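You operate a simulated robot arm through the tools that you are given. There is no shell and no other tool.

Carry out the task below with a simulated robot arm. There is one attempt and no reset: what you move stays moved.

JOB
Warm the lamp up and cure both wet keyboards side by side.
Fine: lay the one from the rail in lane 1 beside the one in lane 2; fan on, then lamp on; start only when the display says LAMP READY; both end cured at the out-feed. Hands and what they hold stay out of the tunnel and off the running belt.

The check looks at the end state, three seconds after you hand in, the way a careful person would. Anything else that was tipped, shoved, dropped, spilled or broken makes it a failure.

ROBOT AND FRAMES
A 7-joint arm with a fingered hand, fixed in place. Base frame: the origin is at the foot of the arm, x ahead of it, y to its left, z up. Readings come in mm, degrees, newtons and seconds.
Its first joint turns from -69.0 to 172.0 degrees. Payload 5 kg.
Tool frame: the origin (TCP) lies between the finger pads and is the grasp point; the fingertips stand 32 mm ahead of it; z points along the fingers, y is the line along which they close. Largest opening 160 mm; the body of the gripper starts 89 mm behind the TCP. The gripper is a hand of 3 fingers: y runs from the thumb to the fingers, the wrist lies at [0, 0, -252] in the tool frame, and closing takes about 1.5 s.
Orientation is that of the tool frame in the base frame, as a unit quaternion [x, y, z, w]. With the fingers straight down and closing along the base's y, the tool's x points along the base's -x, its y along +y and its z along -z.

CONTROLS
- The arm moves only by the tool jog_arm. Its argument "commands" is one flat list of numbers, 6 for each row, row after row: the shift along the base's x, y, z in mm, then the turn, a rotation vector about the base's x, y, z in degrees. In form: [x, y, z, ax, ay, az, x, y, z, ax, ay, az, ...]. A call has 1 to 20 rows; each row shifts and turns the commanded pose from where the row before left it. "jaw" is the finger opening in mm, from 0 to 160, set as the call begins (left out, the last holds). Each row takes 0.2 s and may step no farther than 50 mm and 8.6 degrees from the row before; otherwise, or with a gripper value out of range, the whole call is refused. A pose out of reach is approached as far as the arm can. The call stops where the force on the tool passes 90 N (or 10 N more than at its start, if that is more) or the arm is blocked; 0.2 s more then pass. Each finger travels about 108 mm/s and halts on what it meets, pressing with about 29 N; the grip force reading is that of the motor and also rises with nothing between the fingers. The clock runs only during rows and for 0.2 s after the last one: add rows that do not move to give the fingers time. It gives the time, the measured TCP pose, the force on the tool (base axes), the opening and the grip force at its end, in the units of the frame above (readings bear some noise), with the torque about the TCP (base axes, N m) and any sound that the robot's microphone picked up, and new pictures: "views" is both (left out), scene, wrist or none.
- Cameras (640 x 400 px; columns grow to the right, rows downward): "scene" is fixed at [405.7, -509.5, 1555.6]; the picture's right is [-0.43, 0.90, 0.00], its down [-0.39, -0.19, -0.90] and it looks along [-0.81, -0.39, 0.43] (base axes); focal length 214 px, centre (320, 200). "wrist" rides on the gripper at [65, -4, -116] in the tool frame; the picture's right is [0.06, 1.00, 0.00], its down [-0.87, 0.05, -0.49] and it looks along [-0.49, 0.03, 0.87] (tool axes); focal length 261 px, centre (320, 200). There is no depth. A picture from a camera that has moved, and an enlarged one, comes with that camera's place and axes in the base frame and with its lens. The place of the scene camera against the robot may be out by one fixed shift of up to 25 mm in any direction.
- lift_body(by): slides the trunk up (or, below 0, down) by that many mm; the arm rides with it, the base frame stays. It gives what a move gives, with no picture.
- finger_targets(finger1, finger2, thumb_bend): sets how far each is bent, from 0 (flat) to 100 (curled in); at 30 the hand is open as for a grip, at 70 the pads meet at the TCP. One left out holds its place. A second passes; each finger stops where it meets its share of the squeeze, and holds until it gets a number again. A gripper value or a shape takes the hand back. It gives what a move gives, with no picture; readings hold the bend of each and the force on the fingers (four entries, about 0 where the hand has none), thumb and palm.
- preshape(shape): the hand has 3 fingers and takes this shape, open, in about a second: jaw (thumb against the fingers, like two jaws); tri (thumb and two fingers); tip (a fingertip pinch); poke (one finger out to press); point (the index stretched); flat (the hand flat); cup (the hand cupped); fist (a fist). The gripper value then closes the fingers along that shape, each until it touches; the sizes above hold for jaw. It gives what a move gives, with no picture.
- enlarge(camera, box): a new picture of the part [left, top, right, bottom] of that camera's present view, enlarged. No time passes.
- job_done(): hands the job in; it is judged then, once.

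Places have to be worked out from the pictures, the camera data and where the tool is seen. Open the gripper and draw the arm clear of the work before you hand the job in, unless the task says otherwise.

The tools are called as name(argument=value, ...) on one line, values as JSON. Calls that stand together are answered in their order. jog_arm: Moves the arm, as the interface text tells. Its arguments: {"type":"object","properties":{"commands":{"type":"array","items":{"type":"number"}},"jaw":{"type":"number"},"views":{"type":"string","enum":["both","scene","wrist","none"]}},"required":["commands"]} The other tools are called the same way: lift_body (by) slides the trunk up or down; preshape (shape) gives the hand a shape; finger_targets (finger1, finger2, thumb_bend) moves the fingers one by one; enlarge (camera, box) takes an enlarged picture of a part of a camera's view; job_done () hands the job in.

At the start:

```text
t: 0.0
tool_pos: [581.5, -79.4, 1447.4]
orientation: [0.001, 1.0, 0.0, 0.0]
ft_force: [-0.2, 0.8, 0.2]
moment: [0.0, -0.02, -0.01]
gripper_width: 159.9
grip_force: 0.1
shape: jaw
bend: [30.0, 30.0, 30.0]
finger forces: [0.0, 0.1, 0.0, 0.0, 0.0, 0.0]
trunk travel left (down, up): [-850.0, 90.0]
```

scene: 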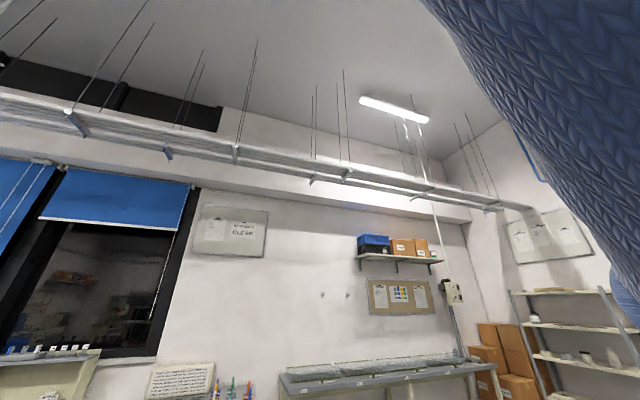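
wrist: 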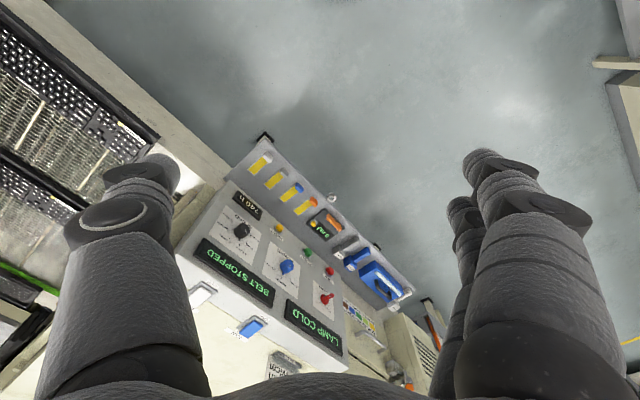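

The wrist view shows a control panel (upside down), displays reading "BELT STOPPED" and "LAMP COLD", and a conveyor at the left of the picture. I enlarge parts of this view to read the controls.

enlarge(camera="wrist", box=[170, 130, 430, 390])

enlarge(camera="wrist", box=[0, 0, 240, 400])

enlarge(camera="scene", box=[0, 200, 320, 400])

enlarge(camera="scene", box=[260, 200, 580, 400])

```text
1.54 times, centred on (300, 260) of wrist
camera zoom: at [517.0, -81.2, 1562.5], right [-0.06, 1.0, 0.0], down [0.87, 0.05, 0.49], along [0.49, 0.03, -0.87], focal length 401 px, centre (351, 108)
```

zoom: 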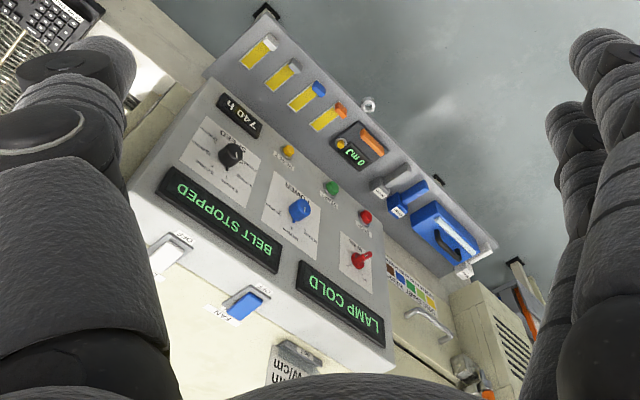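

```text
1.00 times, centred on (120, 200) of wrist (not enlarged: the box is as wide or as high as the picture)
camera zoom: at [517.0, -81.2, 1562.5], right [-0.06, 1.0, 0.0], down [0.87, 0.05, 0.49], along [0.49, 0.03, -0.87], focal length 261 px, centre (520, 200)
```

zoom: 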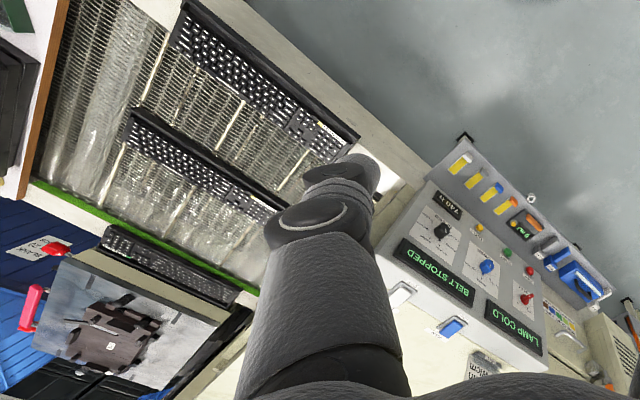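

```text
2.00 times, centred on (160, 300) of scene
camera zoom: at [405.7, -509.5, 1555.6], right [-0.43, 0.9, 0.0], down [-0.39, -0.19, -0.9], along [-0.81, -0.39, 0.43], focal length 429 px, centre (640, 0)
```

zoom: 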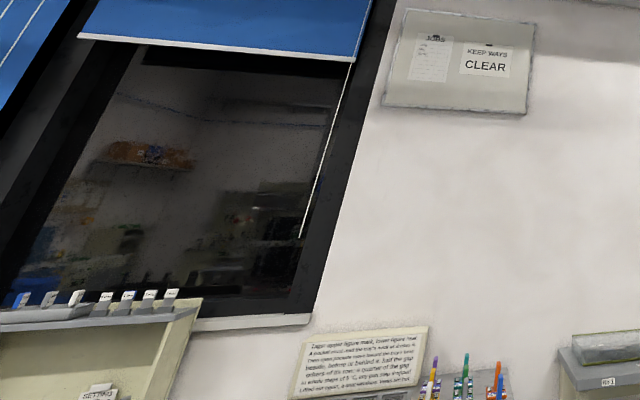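

```text
2.00 times, centred on (420, 300) of scene
camera zoom: at [405.7, -509.5, 1555.6], right [-0.43, 0.9, 0.0], down [-0.39, -0.19, -0.9], along [-0.81, -0.39, 0.43], focal length 429 px, centre (120, 0)
```

zoom: 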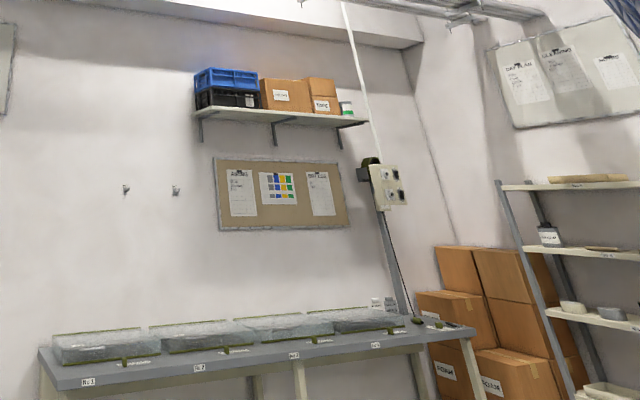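

The machine (belt with one keyboard in lane, panel with lever switches) lies below and to the right. I slide sideways to −y at this height to survey the belt, rail and tunnel.

jog_arm(commands=[0, -50, 0, 0, 0, 0, 0, -50, 0, 0, 0, 0, 0, -50, 0, 0, 0, 0, 0, -50, 0, 0, 0, 0, 0, -50, 0, 0, 0, 0, 0, -50, 0, 0, 0, 0, 0, -50, 0, 0, 0, 0], views="both")

```text
t: 1.6
tool_pos: [580.1, -430.8, 1448.4]
orientation: [-0.001, 1.0, 0.001, 0.0]
ft_force: [-0.6, 0.7, 0.8]
moment: [0.04, -0.02, 0.01]
gripper_width: 159.9
grip_force: 0.0
shape: jaw
bend: [30.0, 30.0, 30.0]
finger forces: [0.1, 0.0, 0.0, 0.0, 0.0, 0.0]
trunk travel left (down, up): [-850.0, 90.0]
camera wrist: at [515.7, -433.9, 1564.1], right [-0.06, 1.0, 0.0], down [0.87, 0.05, 0.49], along [0.49, 0.03, -0.87], focal length 261 px, centre (320, 200)
```

scene: 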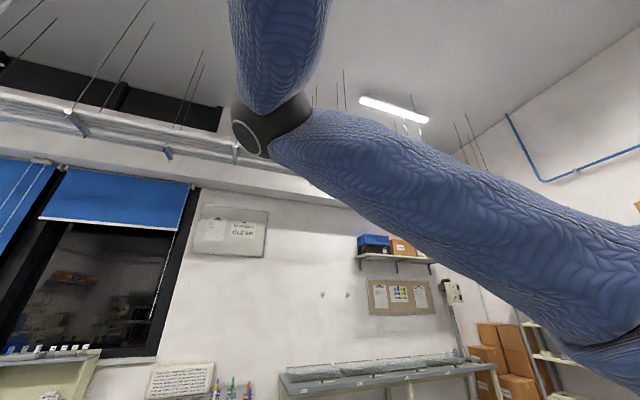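
wrist: 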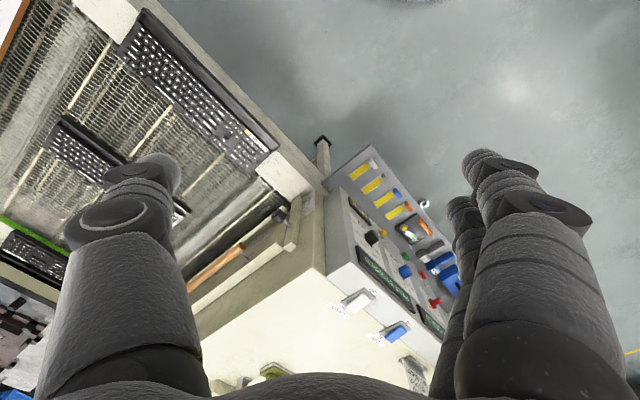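

The fingers block much of the view, so I try a fist shape for surveying and go further right.

preshape(shape="fist")

jog_arm(commands=[-50, -50, 0, 0, 0, 0, -50, -50, 0, 0, 0, 0, -50, -50, 0, 0, 0, 0, -50, -50, 0, 0, 0, 0], views="wrist")

```text
t: 2.5
tool_pos: [580.6, -428.7, 1448.0]
orientation: [0.0, 1.0, 0.0, 0.0]
ft_force: [-0.1, -0.1, 0.3]
moment: [0.04, -0.02, -0.02]
gripper_width: 0.1
grip_force: 0.0
shape: fist
bend: [86.0, 85.0, 53.0]
finger forces: [0.1, 0.0, 0.0, 0.1, 0.1, 0.0]
trunk travel left (down, up): [-850.0, 90.0]
```

```text
refused: row 1 steps farther than a row can; nothing moved
```

Steps are limited to 50 mm in total length; I use smaller diagonal steps.

jog_arm(commands=[-35, -35, 0, 0, 0, 0, -35, -35, 0, 0, 0, 0, -35, -35, 0, 0, 0, 0, -35, -35, 0, 0, 0, 0, -35, -35, 0, 0, 0, 0], views="wrist")

```text
t: 3.7
tool_pos: [492.1, -428.9, 1404.0]
orientation: [0.0, 1.0, 0.0, 0.0]
ft_force: [-0.5, -0.1, -1.1]
moment: [0.0, 0.0, 0.01]
gripper_width: 0.0
grip_force: 0.0
shape: fist
bend: [86.0, 85.0, 53.0]
finger forces: [0.0, 0.0, 0.0, 0.0, 0.1, 0.0]
out of reach, approached as far as the arm can: row 1, 2, 3, 4, 5
trunk travel left (down, up): [-850.0, 90.0]
camera wrist: at [426.7, -431.5, 1520.2], right [-0.06, 1.0, 0.0], down [0.87, 0.05, 0.49], along [0.49, 0.03, -0.87], focal length 261 px, centre (320, 200)
```

wrist: 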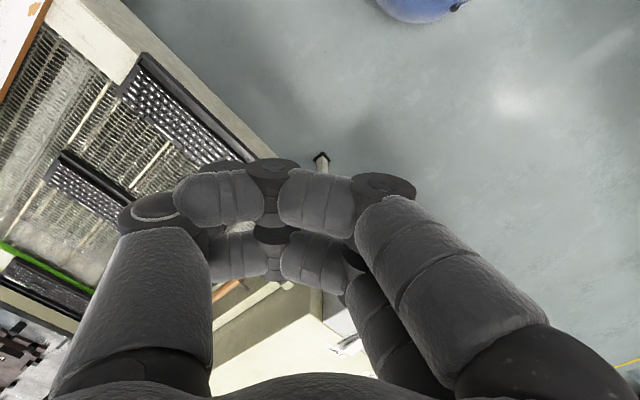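

The fist hides more. I go back to the open jaw shape, return toward the middle and yaw the tool to look toward −y.

preshape(shape="jaw")

jog_arm(commands=[0, 50, 0, 0, 0, -8, 0, 50, 0, 0, 0, -8, 0, 50, 0, 0, 0, -8, 0, 50, 0, 0, 0, -8, 0, 0, 0, 0, 0, -8, 0, 0, 0, 0, 0, -8], views="wrist")

```text
t: 4.6
tool_pos: [491.3, -428.0, 1404.7]
orientation: [0.0, 1.0, 0.0, 0.001]
ft_force: [-1.9, 0.7, 0.3]
moment: [0.0, -0.02, 0.0]
gripper_width: 159.9
grip_force: 0.0
shape: jaw
bend: [30.0, 30.0, 30.0]
finger forces: [0.0, 0.0, 0.0, 0.1, 0.0, 0.0]
trunk travel left (down, up): [-850.0, 90.0]
```

```text
t: 6.0
tool_pos: [492.7, -225.7, 1403.9]
orientation: [0.407, 0.913, 0.0, 0.0]
ft_force: [0.4, 1.2, -0.1]
moment: [-0.02, -0.01, 0.02]
gripper_width: 159.8
grip_force: 0.0
shape: jaw
bend: [30.0, 30.0, 30.0]
finger forces: [0.1, 0.1, 0.0, 0.0, 0.0, 0.0]
trunk travel left (down, up): [-850.0, 90.0]
camera wrist: at [447.2, -180.2, 1519.9], right [0.7, 0.71, 0.0], down [0.62, -0.61, 0.49], along [0.35, -0.34, -0.87], focal length 261 px, centre (320, 200)
```

wrist: 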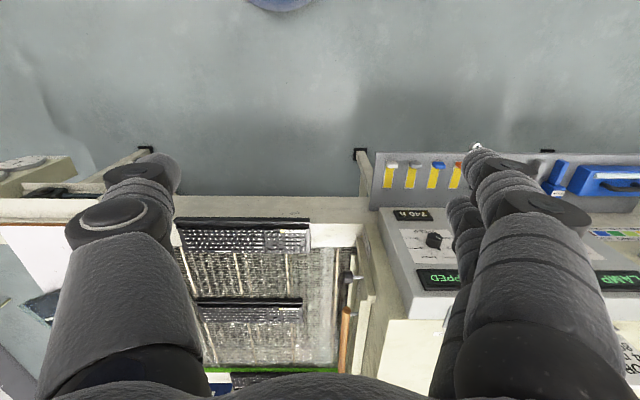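

The machine's edge runs along about [0.7, 0.71] in base axes, and now the view is aligned with it. I flatten the fingers to see whether the view opens up.

finger_targets(finger1=0, finger2=0, thumb_bend=0)

jog_arm(commands=[-30, 30, 0, 0, 0, 0, -30, 30, 0, 0, 0, 0], views="wrist")

```text
t: 7.0
tool_pos: [492.3, -227.6, 1404.6]
orientation: [0.406, 0.914, 0.0, 0.0]
ft_force: [-0.7, -0.3, -1.7]
moment: [0.0, -0.01, 0.0]
gripper_width: 226.0
grip_force: 0.1
shape: fingers
bend: [0.0, 0.0, 0.0]
finger forces: [0.0, 0.0, 0.0, 0.0, 0.0, 0.1]
trunk travel left (down, up): [-850.0, 90.0]
```

```text
t: 7.6
tool_pos: [432.7, -166.9, 1403.2]
orientation: [0.407, 0.913, 0.0, -0.001]
ft_force: [-0.1, 1.3, 1.1]
moment: [-0.03, 0.0, -0.04]
gripper_width: 226.3
grip_force: 0.0
shape: fingers
bend: [0.0, 0.0, 0.0]
finger forces: [0.0, 0.0, 0.1, 0.0, 0.0, 0.1]
trunk travel left (down, up): [-850.0, 90.0]
camera wrist: at [386.8, -120.5, 1518.5], right [0.7, 0.71, 0.0], down [0.62, -0.61, 0.49], along [0.35, -0.34, -0.87], focal length 261 px, centre (320, 200)
```

wrist: 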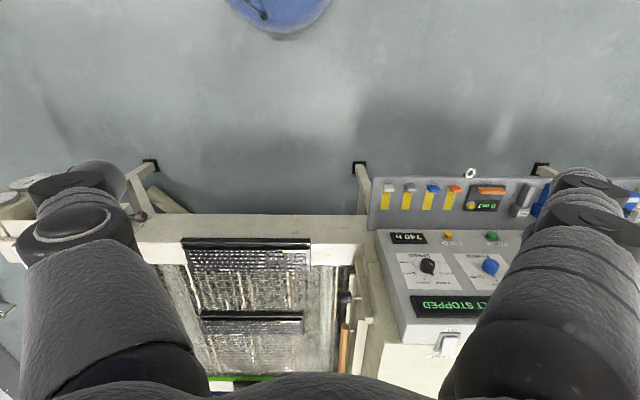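

Flat fingers give a far better view. I tilt the hand outward by about 32° to look across the machine to its far side.

jog_arm(commands=[-20, 20, 0, -5.6, -5.7, 0, -20, 20, 0, -5.6, -5.7, 0, 0, 0, 0, -5.6, -5.7, 0, 0, 0, 0, -5.6, -5.7, 0], views="wrist")

```text
t: 8.6
tool_pos: [431.7, -82.6, 1424.2]
orientation: [0.369, 0.894, -0.108, 0.23]
ft_force: [-1.4, 1.1, 0.3]
moment: [-0.16, -0.09, -0.01]
gripper_width: 226.4
grip_force: 0.0
shape: fingers
bend: [0.0, 0.0, 0.0]
finger forces: [0.0, 0.0, 0.1, 0.1, 0.0, 0.1]
out of reach, approached as far as the arm can: row 1, 2, 3, 4
trunk travel left (down, up): [-850.0, 90.0]
camera wrist: at [351.1, -3.9, 1493.5], right [0.67, 0.74, -0.05], down [0.42, -0.31, 0.85], along [0.62, -0.59, -0.52], focal length 261 px, centre (320, 200)
```

wrist: 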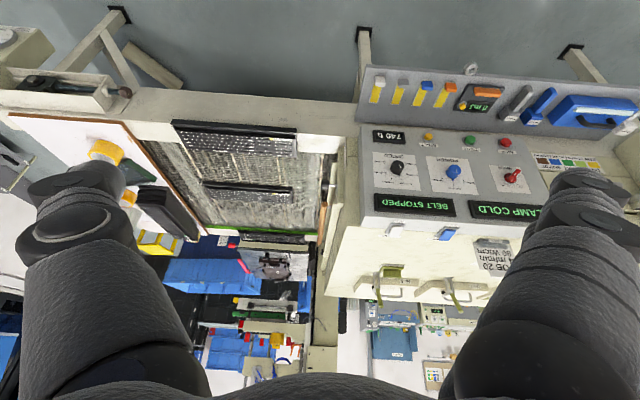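

This is a good overview. I enlarge the panel, the belt and the surrounding areas.

enlarge(camera="wrist", box=[350, 110, 560, 240])

enlarge(camera="wrist", box=[350, 200, 560, 330])

enlarge(camera="wrist", box=[130, 100, 350, 260])

enlarge(camera="wrist", box=[350, 50, 640, 190])

enlarge(camera="wrist", box=[0, 20, 200, 200])

enlarge(camera="wrist", box=[130, 200, 350, 390])

```text
3.05 times, centred on (455, 175) of wrist
camera zoom: at [351.1, -3.9, 1493.5], right [0.67, 0.74, -0.05], down [0.42, -0.31, 0.85], along [0.62, -0.59, -0.52], focal length 794 px, centre (-91, 276)
```

zoom: 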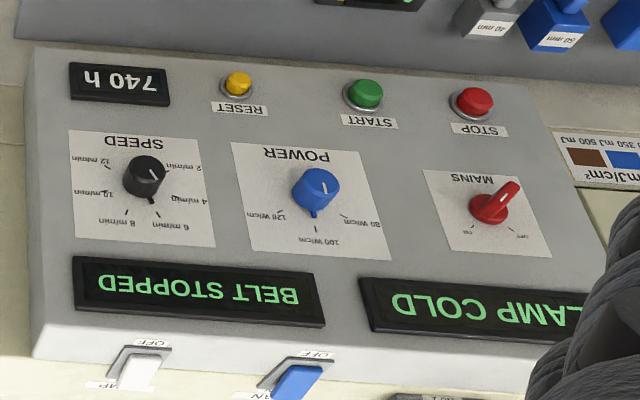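

```text
3.05 times, centred on (455, 265) of wrist
camera zoom: at [351.1, -3.9, 1493.5], right [0.67, 0.74, -0.05], down [0.42, -0.31, 0.85], along [0.62, -0.59, -0.52], focal length 794 px, centre (-91, 2)
```

zoom: 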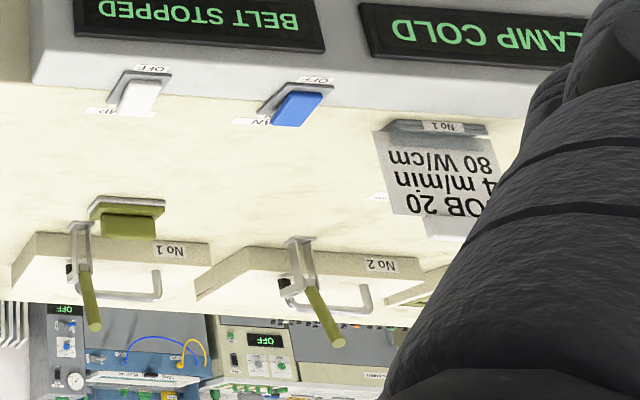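

```text
2.50 times, centred on (240, 180) of wrist
camera zoom: at [351.1, -3.9, 1493.5], right [0.67, 0.74, -0.05], down [0.42, -0.31, 0.85], along [0.62, -0.59, -0.52], focal length 652 px, centre (520, 250)
```

zoom: 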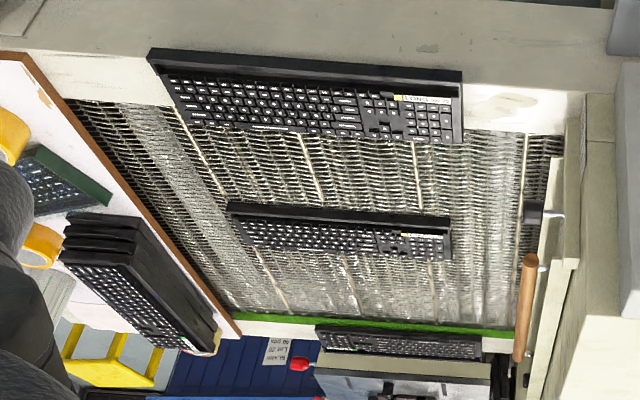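

```text
2.21 times, centred on (495, 120) of wrist
camera zoom: at [351.1, -3.9, 1493.5], right [0.67, 0.74, -0.05], down [0.42, -0.31, 0.85], along [0.62, -0.59, -0.52], focal length 575 px, centre (-66, 377)
```

zoom: 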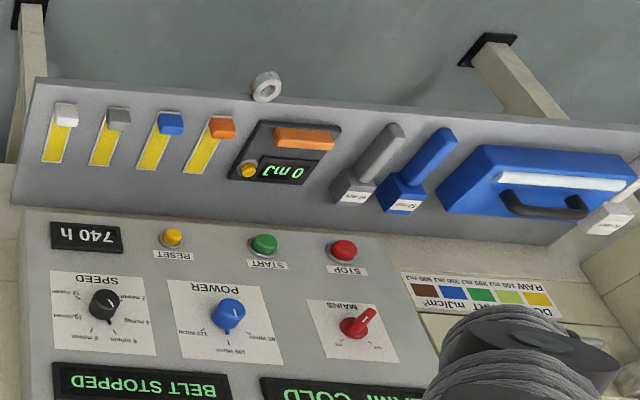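

```text
2.22 times, centred on (100, 110) of wrist
camera zoom: at [351.1, -3.9, 1493.5], right [0.67, 0.74, -0.05], down [0.42, -0.31, 0.85], along [0.62, -0.59, -0.52], focal length 579 px, centre (809, 400)
```

zoom: 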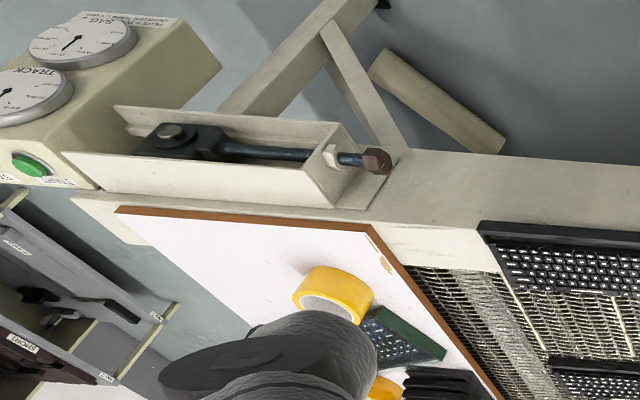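

```text
2.11 times, centred on (240, 295) of wrist
camera zoom: at [351.1, -3.9, 1493.5], right [0.67, 0.74, -0.05], down [0.42, -0.31, 0.85], along [0.62, -0.59, -0.52], focal length 549 px, centre (488, 0)
```

zoom: 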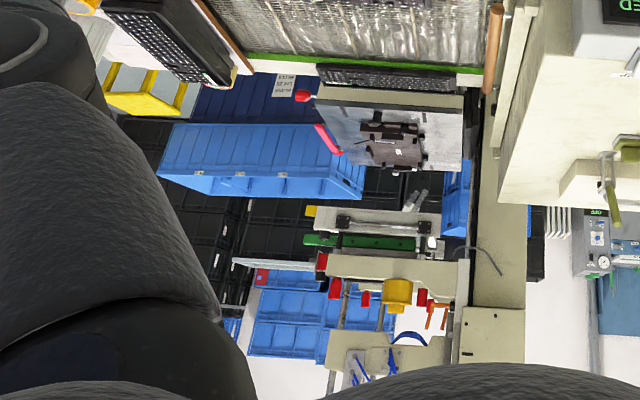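

The near keyboard sits at roughly (595, −669, 832) and the panel knobs at about (924, −253, 1010), so I need a lower trunk. I lower by 200 mm first and look again.

lift_body(by=-200)

jog_arm(commands=[20, -30, 0, 0, 0, 0, 20, -30, 0, 0, 0, 0, 20, -30, 0, 0, 0, 0, 20, -30, 0, 0, 0, 0, -10, -40, 0, 0, 0, 0, -10, -40, 0, 0, 0, 0], views="wrist")

```text
t: 10.8
tool_pos: [438.7, -92.4, 1221.7]
orientation: [0.368, 0.896, -0.105, 0.226]
ft_force: [0.2, -1.0, 1.1]
moment: [0.0, 0.03, 0.01]
gripper_width: 226.5
grip_force: 0.0
shape: fingers
bend: [0.0, 0.0, 0.0]
finger forces: [0.0, 0.0, 0.1, 0.1, 0.0, 0.1]
trunk travel left (down, up): [-650.0, 290.0]
```

```text
t: 12.2
tool_pos: [508.8, -277.2, 1230.8]
orientation: [0.368, 0.896, -0.105, 0.225]
ft_force: [-1.6, -0.4, 0.3]
moment: [0.07, -0.06, 0.01]
gripper_width: 226.4
grip_force: 0.1
shape: fingers
bend: [0.0, 0.0, 0.0]
finger forces: [0.0, 0.1, 0.0, 0.0, 0.0, 0.0]
out of reach, approached as far as the arm can: row 5, 6
trunk travel left (down, up): [-650.0, 290.0]
camera wrist: at [428.8, -198.0, 1300.1], right [0.67, 0.74, -0.05], down [0.42, -0.32, 0.85], along [0.61, -0.59, -0.53], focal length 261 px, centre (320, 200)
```

wrist: 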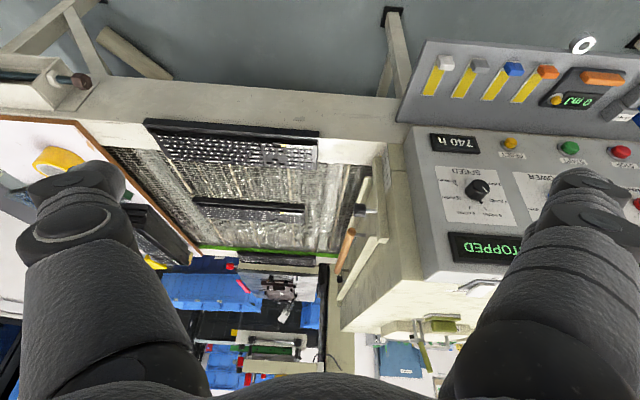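

I zoom on the belt area to see how the near keyboard lies and where lanes are marked.

enlarge(camera="wrist", box=[100, 90, 390, 280])

enlarge(camera="wrist", box=[100, 100, 240, 200])

enlarge(camera="wrist", box=[240, 100, 400, 210])

enlarge(camera="wrist", box=[420, 120, 560, 220])

```text
2.11 times, centred on (245, 185) of wrist
camera zoom: at [428.8, -198.0, 1300.1], right [0.67, 0.74, -0.05], down [0.42, -0.32, 0.85], along [0.61, -0.59, -0.53], focal length 549 px, centre (478, 232)
```

zoom: 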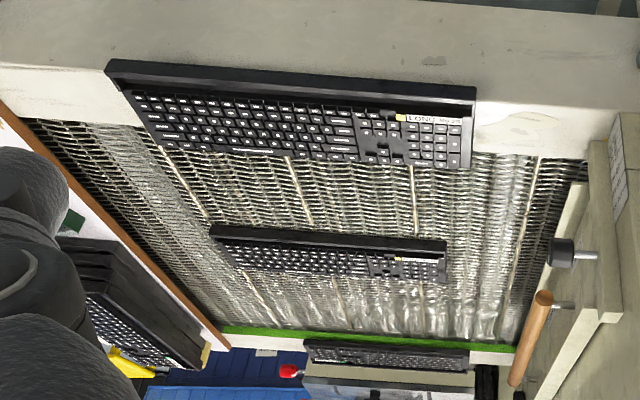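

```text
4.00 times, centred on (170, 150) of wrist
camera zoom: at [428.8, -198.0, 1300.1], right [0.67, 0.74, -0.05], down [0.42, -0.32, 0.85], along [0.61, -0.59, -0.53], focal length 1043 px, centre (920, 400)
```

zoom: 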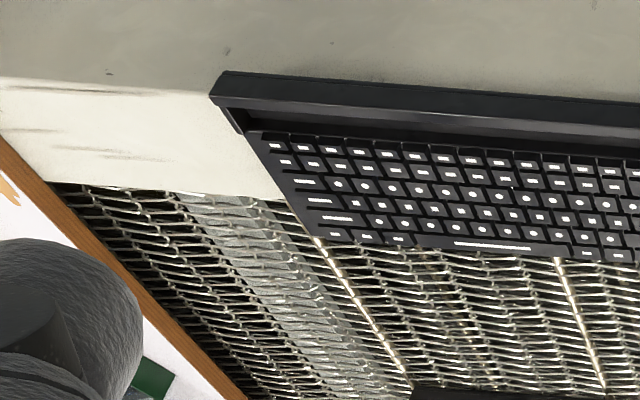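

```text
3.64 times, centred on (320, 155) of wrist
camera zoom: at [428.8, -198.0, 1300.1], right [0.67, 0.74, -0.05], down [0.42, -0.32, 0.85], along [0.61, -0.59, -0.53], focal length 948 px, centre (320, 364)
```

zoom: 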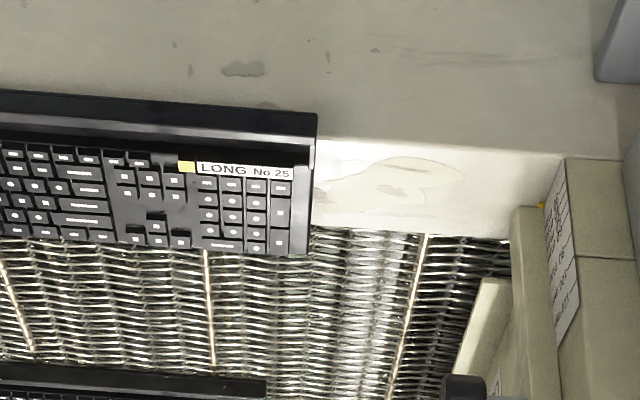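

```text
4.00 times, centred on (490, 170) of wrist
camera zoom: at [428.8, -198.0, 1300.1], right [0.67, 0.74, -0.05], down [0.42, -0.32, 0.85], along [0.61, -0.59, -0.53], focal length 1043 px, centre (-360, 320)
```

zoom: 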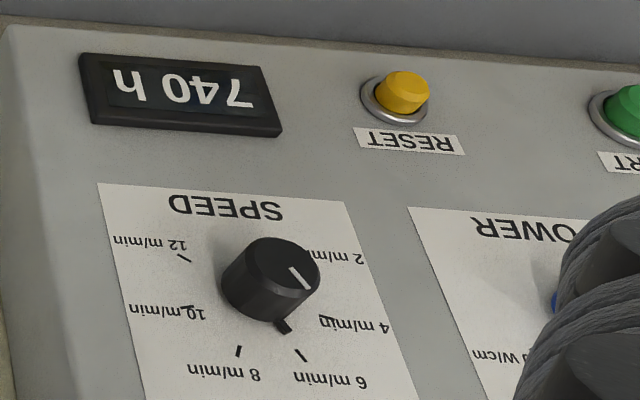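

I untilt the hand and move out over the near side of the belt to see the rail keyboard from above.

jog_arm(commands=[0, 0, 0, 5.3, 4.87, 0, 0, 0, 0, 5.3, 4.87, 0, 0, 0, 0, 5.3, 4.87, 0, 0, 0, 0, 5.3, 4.87, 0, -8, -40, 0, 0, 0, 0, -8, -40, 0, 0, 0, 0, -8, -40, 0, 0, 0, 0, -8, -40, 0, 0, 0, 0], views="wrist")

```text
t: 14.0
tool_pos: [494.2, -422.1, 1218.9]
orientation: [0.381, 0.925, -0.001, -0.001]
ft_force: [0.1, 0.3, -0.7]
moment: [-0.01, 0.04, 0.0]
gripper_width: 226.3
grip_force: 0.0
shape: fingers
bend: [0.0, 0.0, 0.0]
finger forces: [0.1, 0.1, 0.0, 0.0, 0.0, 0.0]
out of reach, approached as far as the arm can: row 8
trunk travel left (down, up): [-650.0, 290.0]
camera wrist: at [446.1, -377.7, 1334.4], right [0.66, 0.75, 0.0], down [0.66, -0.57, 0.49], along [0.37, -0.32, -0.87], focal length 261 px, centre (320, 200)
```

wrist: 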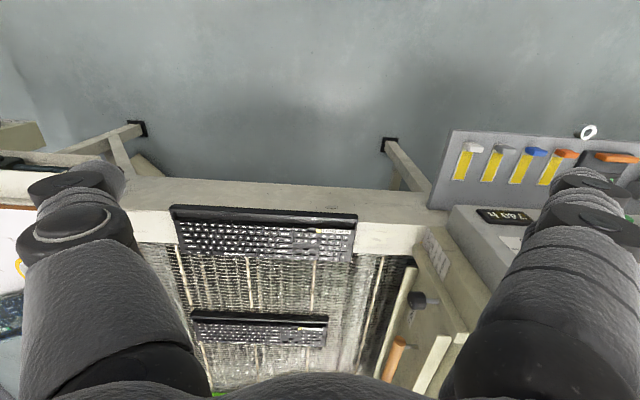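

The hand is now aligned with the machine (tool y along [0.705, 0.71]). I lower the trunk 150 mm, with the TCP still on my side of the machine (ledge edge about 70 mm farther out and 300 mm lower).

lift_body(by=-150)

jog_arm(commands=[-35, -35, 0, 0, 0, 0, -35, -35, 0, 0, 0, 0], views="wrist")

```text
t: 15.7
tool_pos: [493.9, -421.7, 1070.3]
orientation: [0.381, 0.924, -0.001, 0.001]
ft_force: [0.9, 0.2, 0.0]
moment: [0.0, 0.01, -0.02]
gripper_width: 225.9
grip_force: 0.0
shape: fingers
bend: [0.0, 0.0, 0.0]
finger forces: [0.1, 0.0, 0.1, 0.0, 0.1, 0.0]
trunk travel left (down, up): [-500.0, 440.0]
```

```text
t: 16.3
tool_pos: [477.2, -423.0, 1042.9]
orientation: [0.381, 0.924, 0.001, 0.0]
ft_force: [0.9, -1.0, 0.5]
moment: [-0.03, -0.01, 0.04]
gripper_width: 226.3
grip_force: 0.0
shape: fingers
bend: [0.0, 0.0, 0.0]
finger forces: [0.0, 0.0, 0.0, 0.0, 0.0, 0.1]
out of reach, approached as far as the arm can: row 1, 2
trunk travel left (down, up): [-500.0, 440.0]
camera wrist: at [427.8, -378.2, 1158.8], right [0.66, 0.75, 0.0], down [0.66, -0.57, 0.49], along [0.37, -0.32, -0.87], focal length 261 px, centre (320, 200)
```

wrist: 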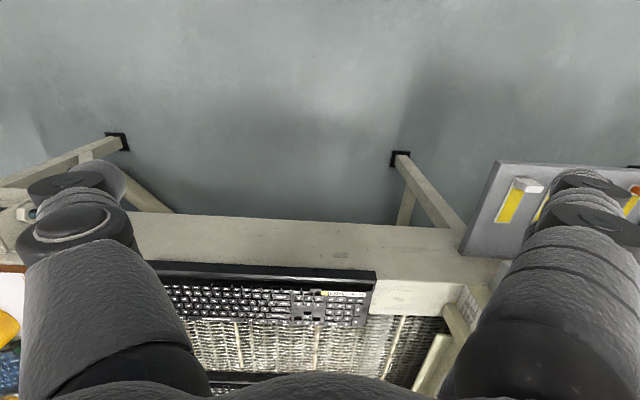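

The reach seems limited in azimuth here. I test a larger radius by going outward along the machine's normal, staying at z ≈ 1043, well above the rail (≈ 830).

jog_arm(commands=[40, -5, 10, 0, 0, 0, 40, -5, 10, 0, 0, 0, 30, -35, 0, 0, 0, 0, 30, -35, 0, 0, 0, 0, 20, -40, 0, 0, 0, 0], views="wrist")

```text
t: 17.5
tool_pos: [653.5, -527.0, 1052.4]
orientation: [0.381, 0.924, 0.0, 0.001]
ft_force: [0.5, -0.1, -0.1]
moment: [0.0, 0.0, 0.03]
gripper_width: 226.2
grip_force: 0.1
shape: fingers
bend: [0.0, 0.0, 0.0]
finger forces: [0.0, 0.1, 0.0, 0.0, 0.1, 0.0]
out of reach, approached as far as the arm can: row 4, 5
trunk travel left (down, up): [-500.0, 440.0]
camera wrist: at [604.7, -482.6, 1167.2], right [0.66, 0.75, 0.0], down [0.65, -0.58, 0.49], along [0.37, -0.32, -0.87], focal length 261 px, centre (320, 200)
```

wrist: 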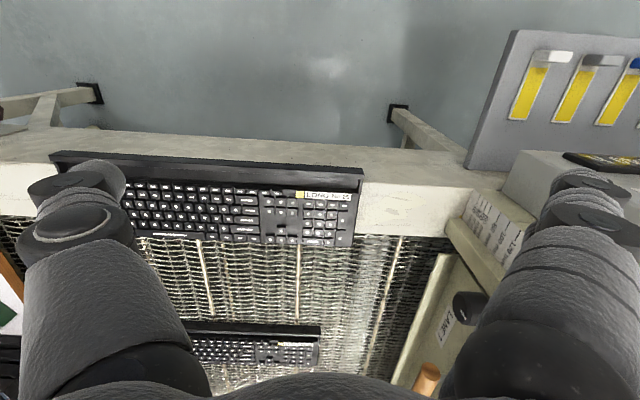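

The rail keyboard spans roughly (770, −537) to (438, −873), z ≈ 793, facing azimuth −49°. I test whether the arm creeps further toward −y from here with small steps.

jog_arm(commands=[-10, -10, 20, 0, 0, 0, -10, -10, 20, 0, 0, 0, -10, -10, 0, 0, 0, 0, -10, -10, 0, 0, 0, 0], views="scene")

```text
t: 18.5
tool_pos: [648.4, -518.2, 1060.7]
orientation: [0.381, 0.925, 0.001, 0.0]
ft_force: [-0.2, 1.2, 0.4]
moment: [0.0, -0.02, -0.02]
gripper_width: 226.2
grip_force: 0.1
shape: fingers
bend: [0.0, 0.0, 0.0]
finger forces: [0.1, 0.1, 0.0, 0.0, 0.0, 0.0]
out of reach, approached as far as the arm can: row 1, 2, 3, 4
trunk travel left (down, up): [-500.0, 440.0]
```

scene: 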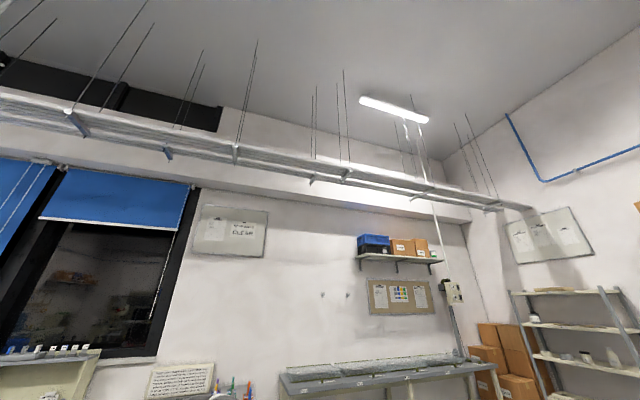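

The limit behaves like a fixed azimuth of about −40° for the wrist, so I'll need to lean the hand toward the keyboard's centre. First I look closely at how the keyboard sits on the rail and at the labels nearby.

enlarge(camera="wrist", box=[120, 130, 320, 260])

enlarge(camera="wrist", box=[280, 130, 480, 260])

enlarge(camera="wrist", box=[400, 160, 580, 280])

enlarge(camera="wrist", box=[180, 280, 480, 400])

```text
3.08 times, centred on (220, 195) of wrist
camera zoom: at [599.7, -473.7, 1176.5], right [0.66, 0.75, 0.0], down [0.65, -0.57, 0.49], along [0.37, -0.32, -0.87], focal length 802 px, centre (628, 215)
```

zoom: 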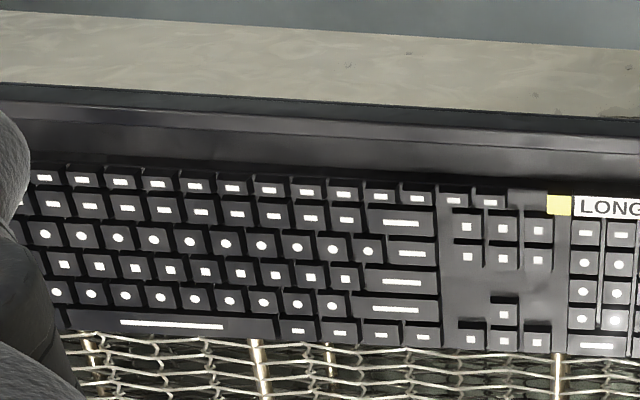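

```text
3.08 times, centred on (380, 195) of wrist
camera zoom: at [599.7, -473.7, 1176.5], right [0.66, 0.75, 0.0], down [0.65, -0.57, 0.49], along [0.37, -0.32, -0.87], focal length 802 px, centre (135, 215)
```

zoom: 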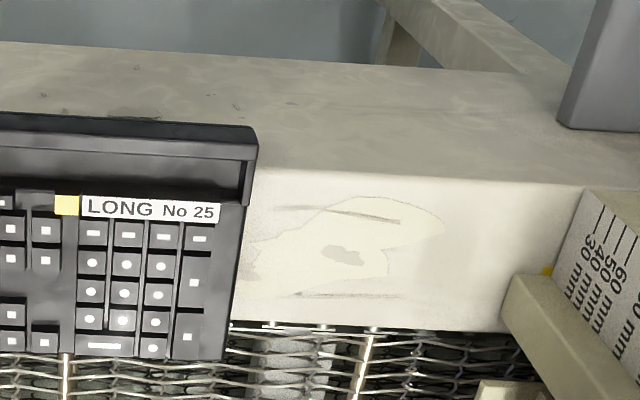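

```text
3.33 times, centred on (490, 220) of wrist
camera zoom: at [599.7, -473.7, 1176.5], right [0.66, 0.75, 0.0], down [0.65, -0.57, 0.49], along [0.37, -0.32, -0.87], focal length 869 px, centre (-247, 133)
```

zoom: 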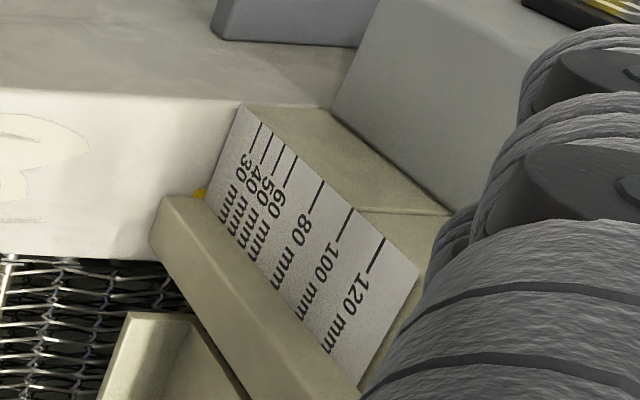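

```text
2.13 times, centred on (330, 340) of wrist
camera zoom: at [599.7, -473.7, 1176.5], right [0.66, 0.75, 0.0], down [0.65, -0.57, 0.49], along [0.37, -0.32, -0.87], focal length 556 px, centre (299, -99)
```

zoom: 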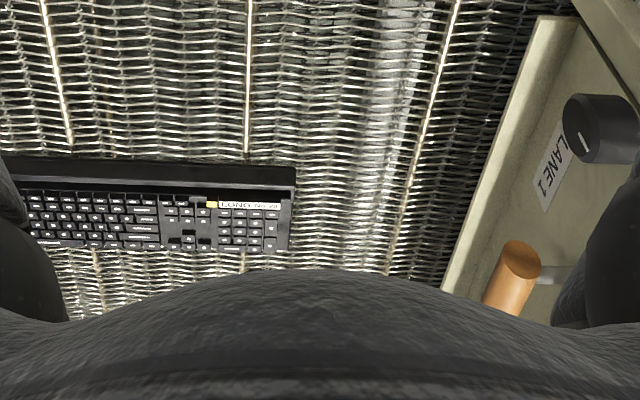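

The rail keyboard measures about 440 mm long with its back edge at f≈920 (f = distance along [0.707,−0.707]), and the lane‑2 one has its back edge at f≈1323; lane 1 lies between. I yaw the hand by −90° and move beside the keyboard's left end to get a side view of rail, keyboard and belt heights.

jog_arm(commands=[20, 10, 0, 0, 0, -8, 20, 10, 0, 0, 0, -8, 20, 10, 0, 0, 0, -8, 20, 10, 0, 0, 0, -8, 20, 10, 0, 0, 0, -8, 20, 5, 0, 0, 0, -8, 10, 0, 0, 0, 0, -8, 0, 0, 0, 0, 0, -8, 0, 0, 0, 0, 0, -8, 0, 0, 0, 0, 0, -8, 0, 0, 0, 0, 0, -8], views="wrist")

```text
t: 20.9
tool_pos: [779.7, -462.1, 1060.4]
orientation: [0.917, 0.4, 0.0, 0.0]
ft_force: [-0.6, -0.2, -0.4]
moment: [-0.01, 0.0, 0.02]
gripper_width: 226.3
grip_force: 0.0
shape: fingers
bend: [0.0, 0.0, 0.0]
finger forces: [0.0, 0.1, 0.0, 0.0, 0.0, 0.0]
trunk travel left (down, up): [-500.0, 440.0]
camera wrist: at [820.8, -412.3, 1176.3], right [0.77, -0.63, 0.0], down [-0.55, -0.67, 0.49], along [-0.31, -0.38, -0.87], focal length 261 px, centre (320, 200)
```

wrist: 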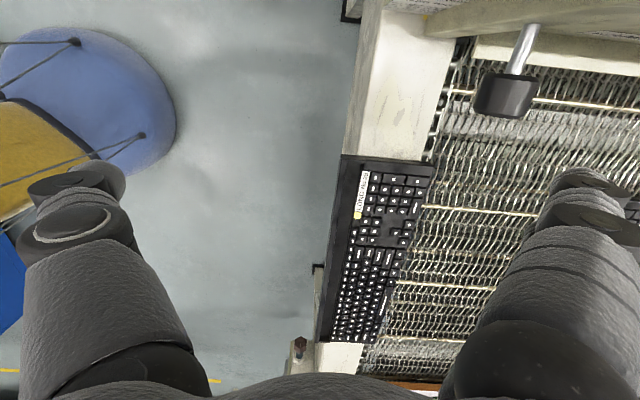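

Now the image right is f (outward) and image down is −u; the keyboard rests on top of the near beam (the rail), overhanging it. I lean the hand ~40° to see the rail/belt profile more from the side.

jog_arm(commands=[-15, -15, 0, -6.0, 5.0, 0, -15, -15, 0, -6.0, 5.0, 0, -15, -15, 0, -6.0, 5.0, 0, -15, -15, -20, -6.0, 5.0, 0, 0, 0, -40, -6.0, 5.0, 0], views="wrist")

```text
t: 22.1
tool_pos: [742.1, -417.3, 866.7]
orientation: [0.869, 0.422, -0.236, 0.11]
ft_force: [0.5, -0.6, -0.7]
moment: [-0.02, 0.04, 0.0]
gripper_width: 226.2
grip_force: 0.1
shape: fingers
bend: [0.0, 0.0, 0.0]
finger forces: [0.0, 0.0, 0.1, 0.1, 0.1, 0.1]
out of reach, approached as far as the arm can: row 2, 3, 4, 5
trunk travel left (down, up): [-500.0, 440.0]
camera wrist: at [811.3, -323.8, 933.6], right [0.82, -0.58, -0.04], down [-0.27, -0.43, 0.86], along [-0.51, -0.69, -0.51], focal length 261 px, centre (320, 200)
```

wrist: 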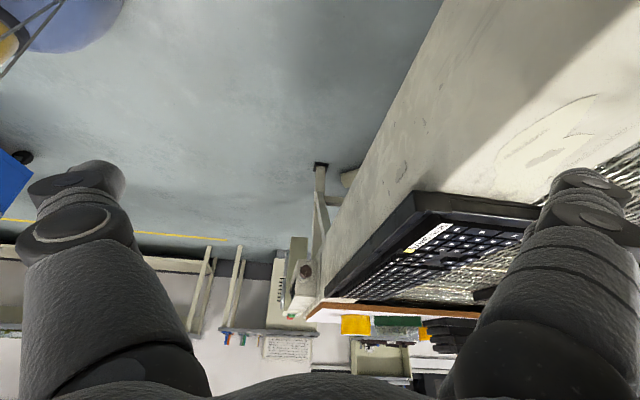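

The clipping dropped the hand to z = 867 (no contact). I enlarge this useful side view before backing out upward.

enlarge(camera="wrist", box=[300, 160, 580, 330])

enlarge(camera="wrist", box=[180, 220, 480, 390])

enlarge(camera="wrist", box=[540, 90, 640, 240])

```text
2.29 times, centred on (440, 245) of wrist
camera zoom: at [811.3, -323.8, 933.6], right [0.82, -0.58, -0.04], down [-0.27, -0.43, 0.86], along [-0.51, -0.69, -0.51], focal length 596 px, centre (46, 97)
```

zoom: 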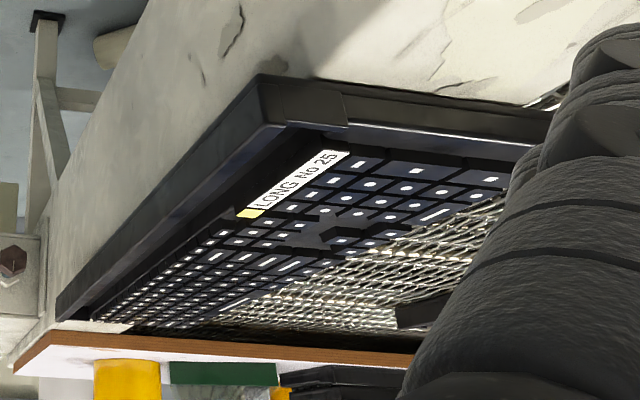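

```text
2.13 times, centred on (330, 305) of wrist
camera zoom: at [811.3, -323.8, 933.6], right [0.82, -0.58, -0.04], down [-0.27, -0.43, 0.86], along [-0.51, -0.69, -0.51], focal length 556 px, centre (299, -24)
```

zoom: 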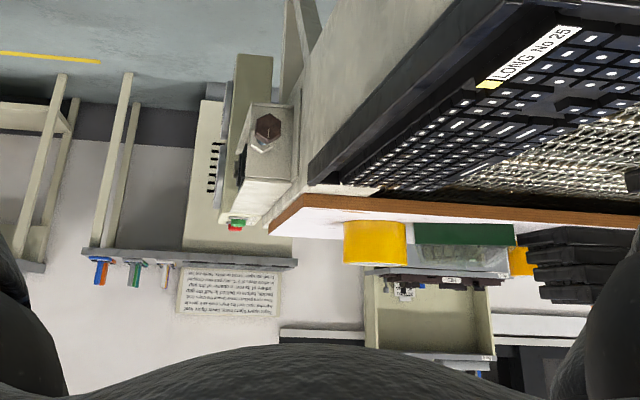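

```text
2.67 times, centred on (590, 165) of wrist
camera zoom: at [811.3, -323.8, 933.6], right [0.82, -0.58, -0.04], down [-0.27, -0.43, 0.86], along [-0.51, -0.69, -0.51], focal length 695 px, centre (-400, 293)
```

zoom: 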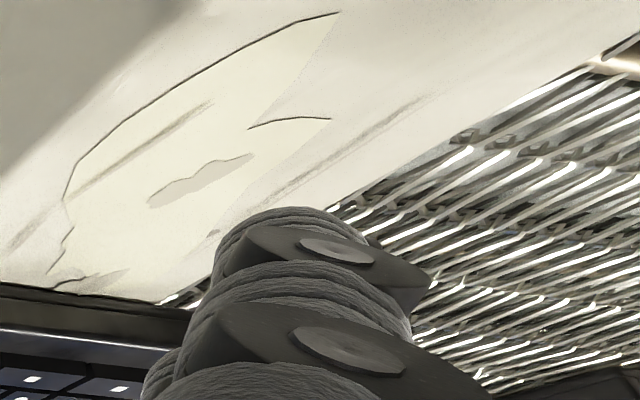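

The keyboard rests on the rail with its back flush to the outer edge and its front overhanging the belt. I lift straight up, untilt, and yaw back so I can examine the panel and the switches.

jog_arm(commands=[0, 0, 45, 0, 0, 0, 0, 0, 45, 0, 0, 0, 0, 0, 45, 0, 0, 0, 0, 0, 45, 0, 0, 0, -10, 10, 0, 5.8, -4.7, 0, -10, 10, 0, 5.8, -4.7, 0, -10, 10, 0, 5.8, -4.7, 0, 0, 20, 0, 5.8, -4.7, 0], views="none")

jog_arm(commands=[0, 25, 0, 0, 0, 8, 0, 25, 0, 0, 0, 8, 0, 25, 0, 0, 0, 8, 0, 25, 0, 0, 0, 8, 0, 25, 0, 0, 0, 8, 0, 25, 0, 0, 0, 8, 0, 25, 0, 0, 0, 8, 0, 25, 0, 0, 0, 8, 0, 0, 0, 0, 0, 8, 0, 0, 0, 0, 0, 8, 0, 0, 0, 0, 0, 8], views="wrist")

```text
t: 23.9
tool_pos: [690.7, -411.0, 1050.1]
orientation: [0.891, 0.454, 0.019, -0.006]
ft_force: [-0.1, -0.1, 1.2]
moment: [0.01, 0.02, -0.03]
gripper_width: 226.0
grip_force: 0.0
shape: fingers
bend: [0.0, 0.0, 0.0]
finger forces: [0.0, 0.0, 0.0, 0.1, 0.0, 0.0]
out of reach, approached as far as the arm can: row 1, 2, 3, 4, 5, 6, 7, 8
trunk travel left (down, up): [-500.0, 440.0]
```

```text
t: 26.3
tool_pos: [691.0, -209.4, 1051.3]
orientation: [0.324, 0.946, 0.008, -0.016]
ft_force: [-0.2, -0.7, -0.2]
moment: [0.01, 0.0, 0.01]
gripper_width: 226.5
grip_force: 0.2
shape: fingers
bend: [0.0, 0.0, 0.0]
finger forces: [0.0, 0.0, 0.1, 0.1, 0.0, 0.0]
trunk travel left (down, up): [-500.0, 440.0]
camera wrist: at [639.6, -175.9, 1169.2], right [0.56, 0.83, 0.01], down [0.73, -0.5, 0.46], along [0.38, -0.25, -0.89], focal length 261 px, centre (320, 200)
```

wrist: 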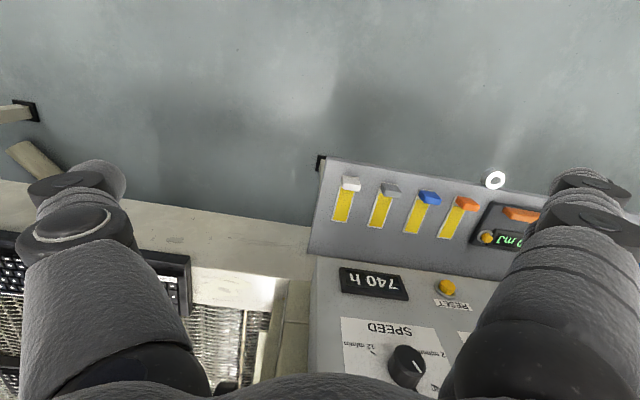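

I correct the yaw to the machine axis and tilt the hand outward in steps to read the panel, watching for reach.

jog_arm(commands=[0, 20, 0, 0, 0, -7, 0, 20, 30, -5.6, -5.7, 0, 0, 20, 30, -5.6, -5.7, 0, 0, 20, 30, -5.6, -5.7, 0], views="wrist")

```text
t: 27.3
tool_pos: [688.7, -127.1, 1142.6]
orientation: [0.374, 0.907, -0.07, 0.179]
ft_force: [-0.5, 1.1, 1.5]
moment: [-0.04, -0.02, -0.03]
gripper_width: 226.2
grip_force: 0.0
shape: fingers
bend: [0.0, 0.0, 0.0]
finger forces: [0.0, 0.0, 0.1, 0.0, 0.1, 0.1]
trunk travel left (down, up): [-500.0, 440.0]
camera wrist: at [611.3, -56.7, 1225.6], right [0.66, 0.75, -0.02], down [0.47, -0.4, 0.78], along [0.58, -0.53, -0.62], focal length 261 px, centre (320, 200)
```

wrist: 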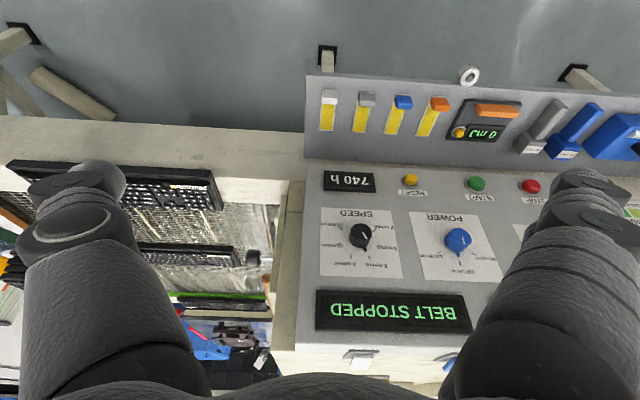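

Tilting worked fine here. I enlarge the dials and switches.

enlarge(camera="wrist", box=[315, 165, 415, 290])

enlarge(camera="wrist", box=[400, 165, 560, 290])

enlarge(camera="wrist", box=[310, 60, 560, 170])

enlarge(camera="wrist", box=[300, 280, 500, 400])

```text
3.20 times, centred on (365, 228) of wrist
camera zoom: at [611.3, -56.7, 1225.6], right [0.66, 0.75, -0.02], down [0.47, -0.4, 0.78], along [0.58, -0.53, -0.62], focal length 834 px, centre (176, 112)
```

zoom: 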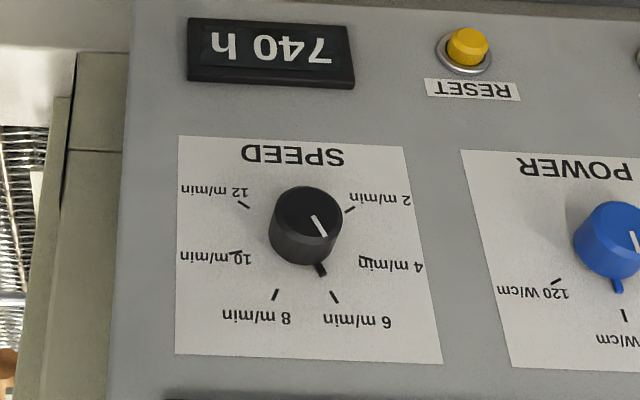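

```text
3.20 times, centred on (480, 228) of wrist
camera zoom: at [611.3, -56.7, 1225.6], right [0.66, 0.75, -0.02], down [0.47, -0.4, 0.78], along [0.58, -0.53, -0.62], focal length 834 px, centre (-192, 112)
```

zoom: 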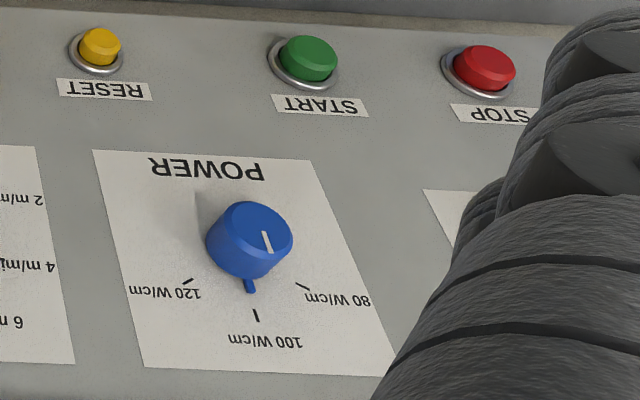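

```text
2.56 times, centred on (435, 115) of wrist
camera zoom: at [611.3, -56.7, 1225.6], right [0.66, 0.75, -0.02], down [0.47, -0.4, 0.78], along [0.58, -0.53, -0.62], focal length 667 px, centre (26, 418)
```

zoom: 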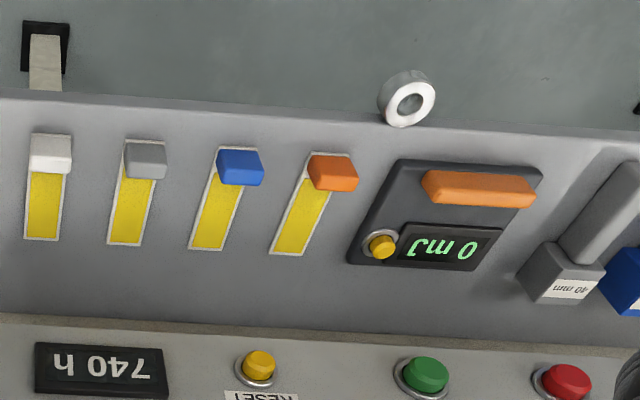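

```text
3.20 times, centred on (400, 340) of wrist
camera zoom: at [611.3, -56.7, 1225.6], right [0.66, 0.75, -0.02], down [0.47, -0.4, 0.78], along [0.58, -0.53, -0.62], focal length 834 px, centre (64, -248)
```

zoom: 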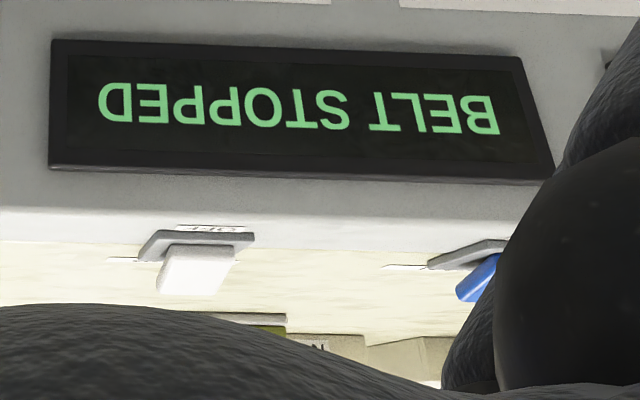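

The speed dial points to 6 m/min and the power dial to 100 W/cm; a card nearby reads "JOB 20 · 4 m/min · 80 W/cm". Triangulation suggests the panel is actually a near-vertical face at f≈850. I tilt further (≈56°) and shift left to see panel, cards and chart frontally.

jog_arm(commands=[15, 15, 0, -5.6, -5.7, 0, 15, 15, 0, -5.6, -5.7, 0, 15, 15, 0, -5.6, -5.7, 0, 15, 15, 0, -5.6, -5.7, 0], views="wrist")

```text
t: 28.3
tool_pos: [753.0, -69.3, 1140.8]
orientation: [0.339, 0.824, -0.169, 0.422]
ft_force: [-0.9, 0.0, -0.6]
moment: [-0.02, 0.0, -0.02]
gripper_width: 226.4
grip_force: 0.1
shape: fingers
bend: [0.0, 0.0, 0.0]
finger forces: [0.0, 0.1, 0.0, 0.0, 0.1, 0.1]
trunk travel left (down, up): [-500.0, 440.0]
camera wrist: at [654.5, 21.1, 1155.8], right [0.67, 0.74, -0.04], down [0.11, -0.05, 0.99], along [0.73, -0.67, -0.12], focal length 261 px, centre (320, 200)
```

wrist: 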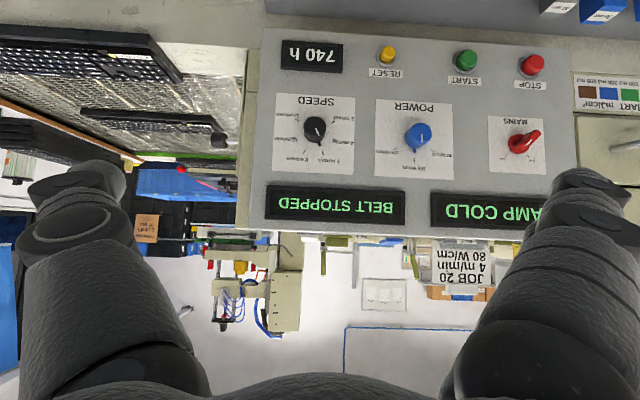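

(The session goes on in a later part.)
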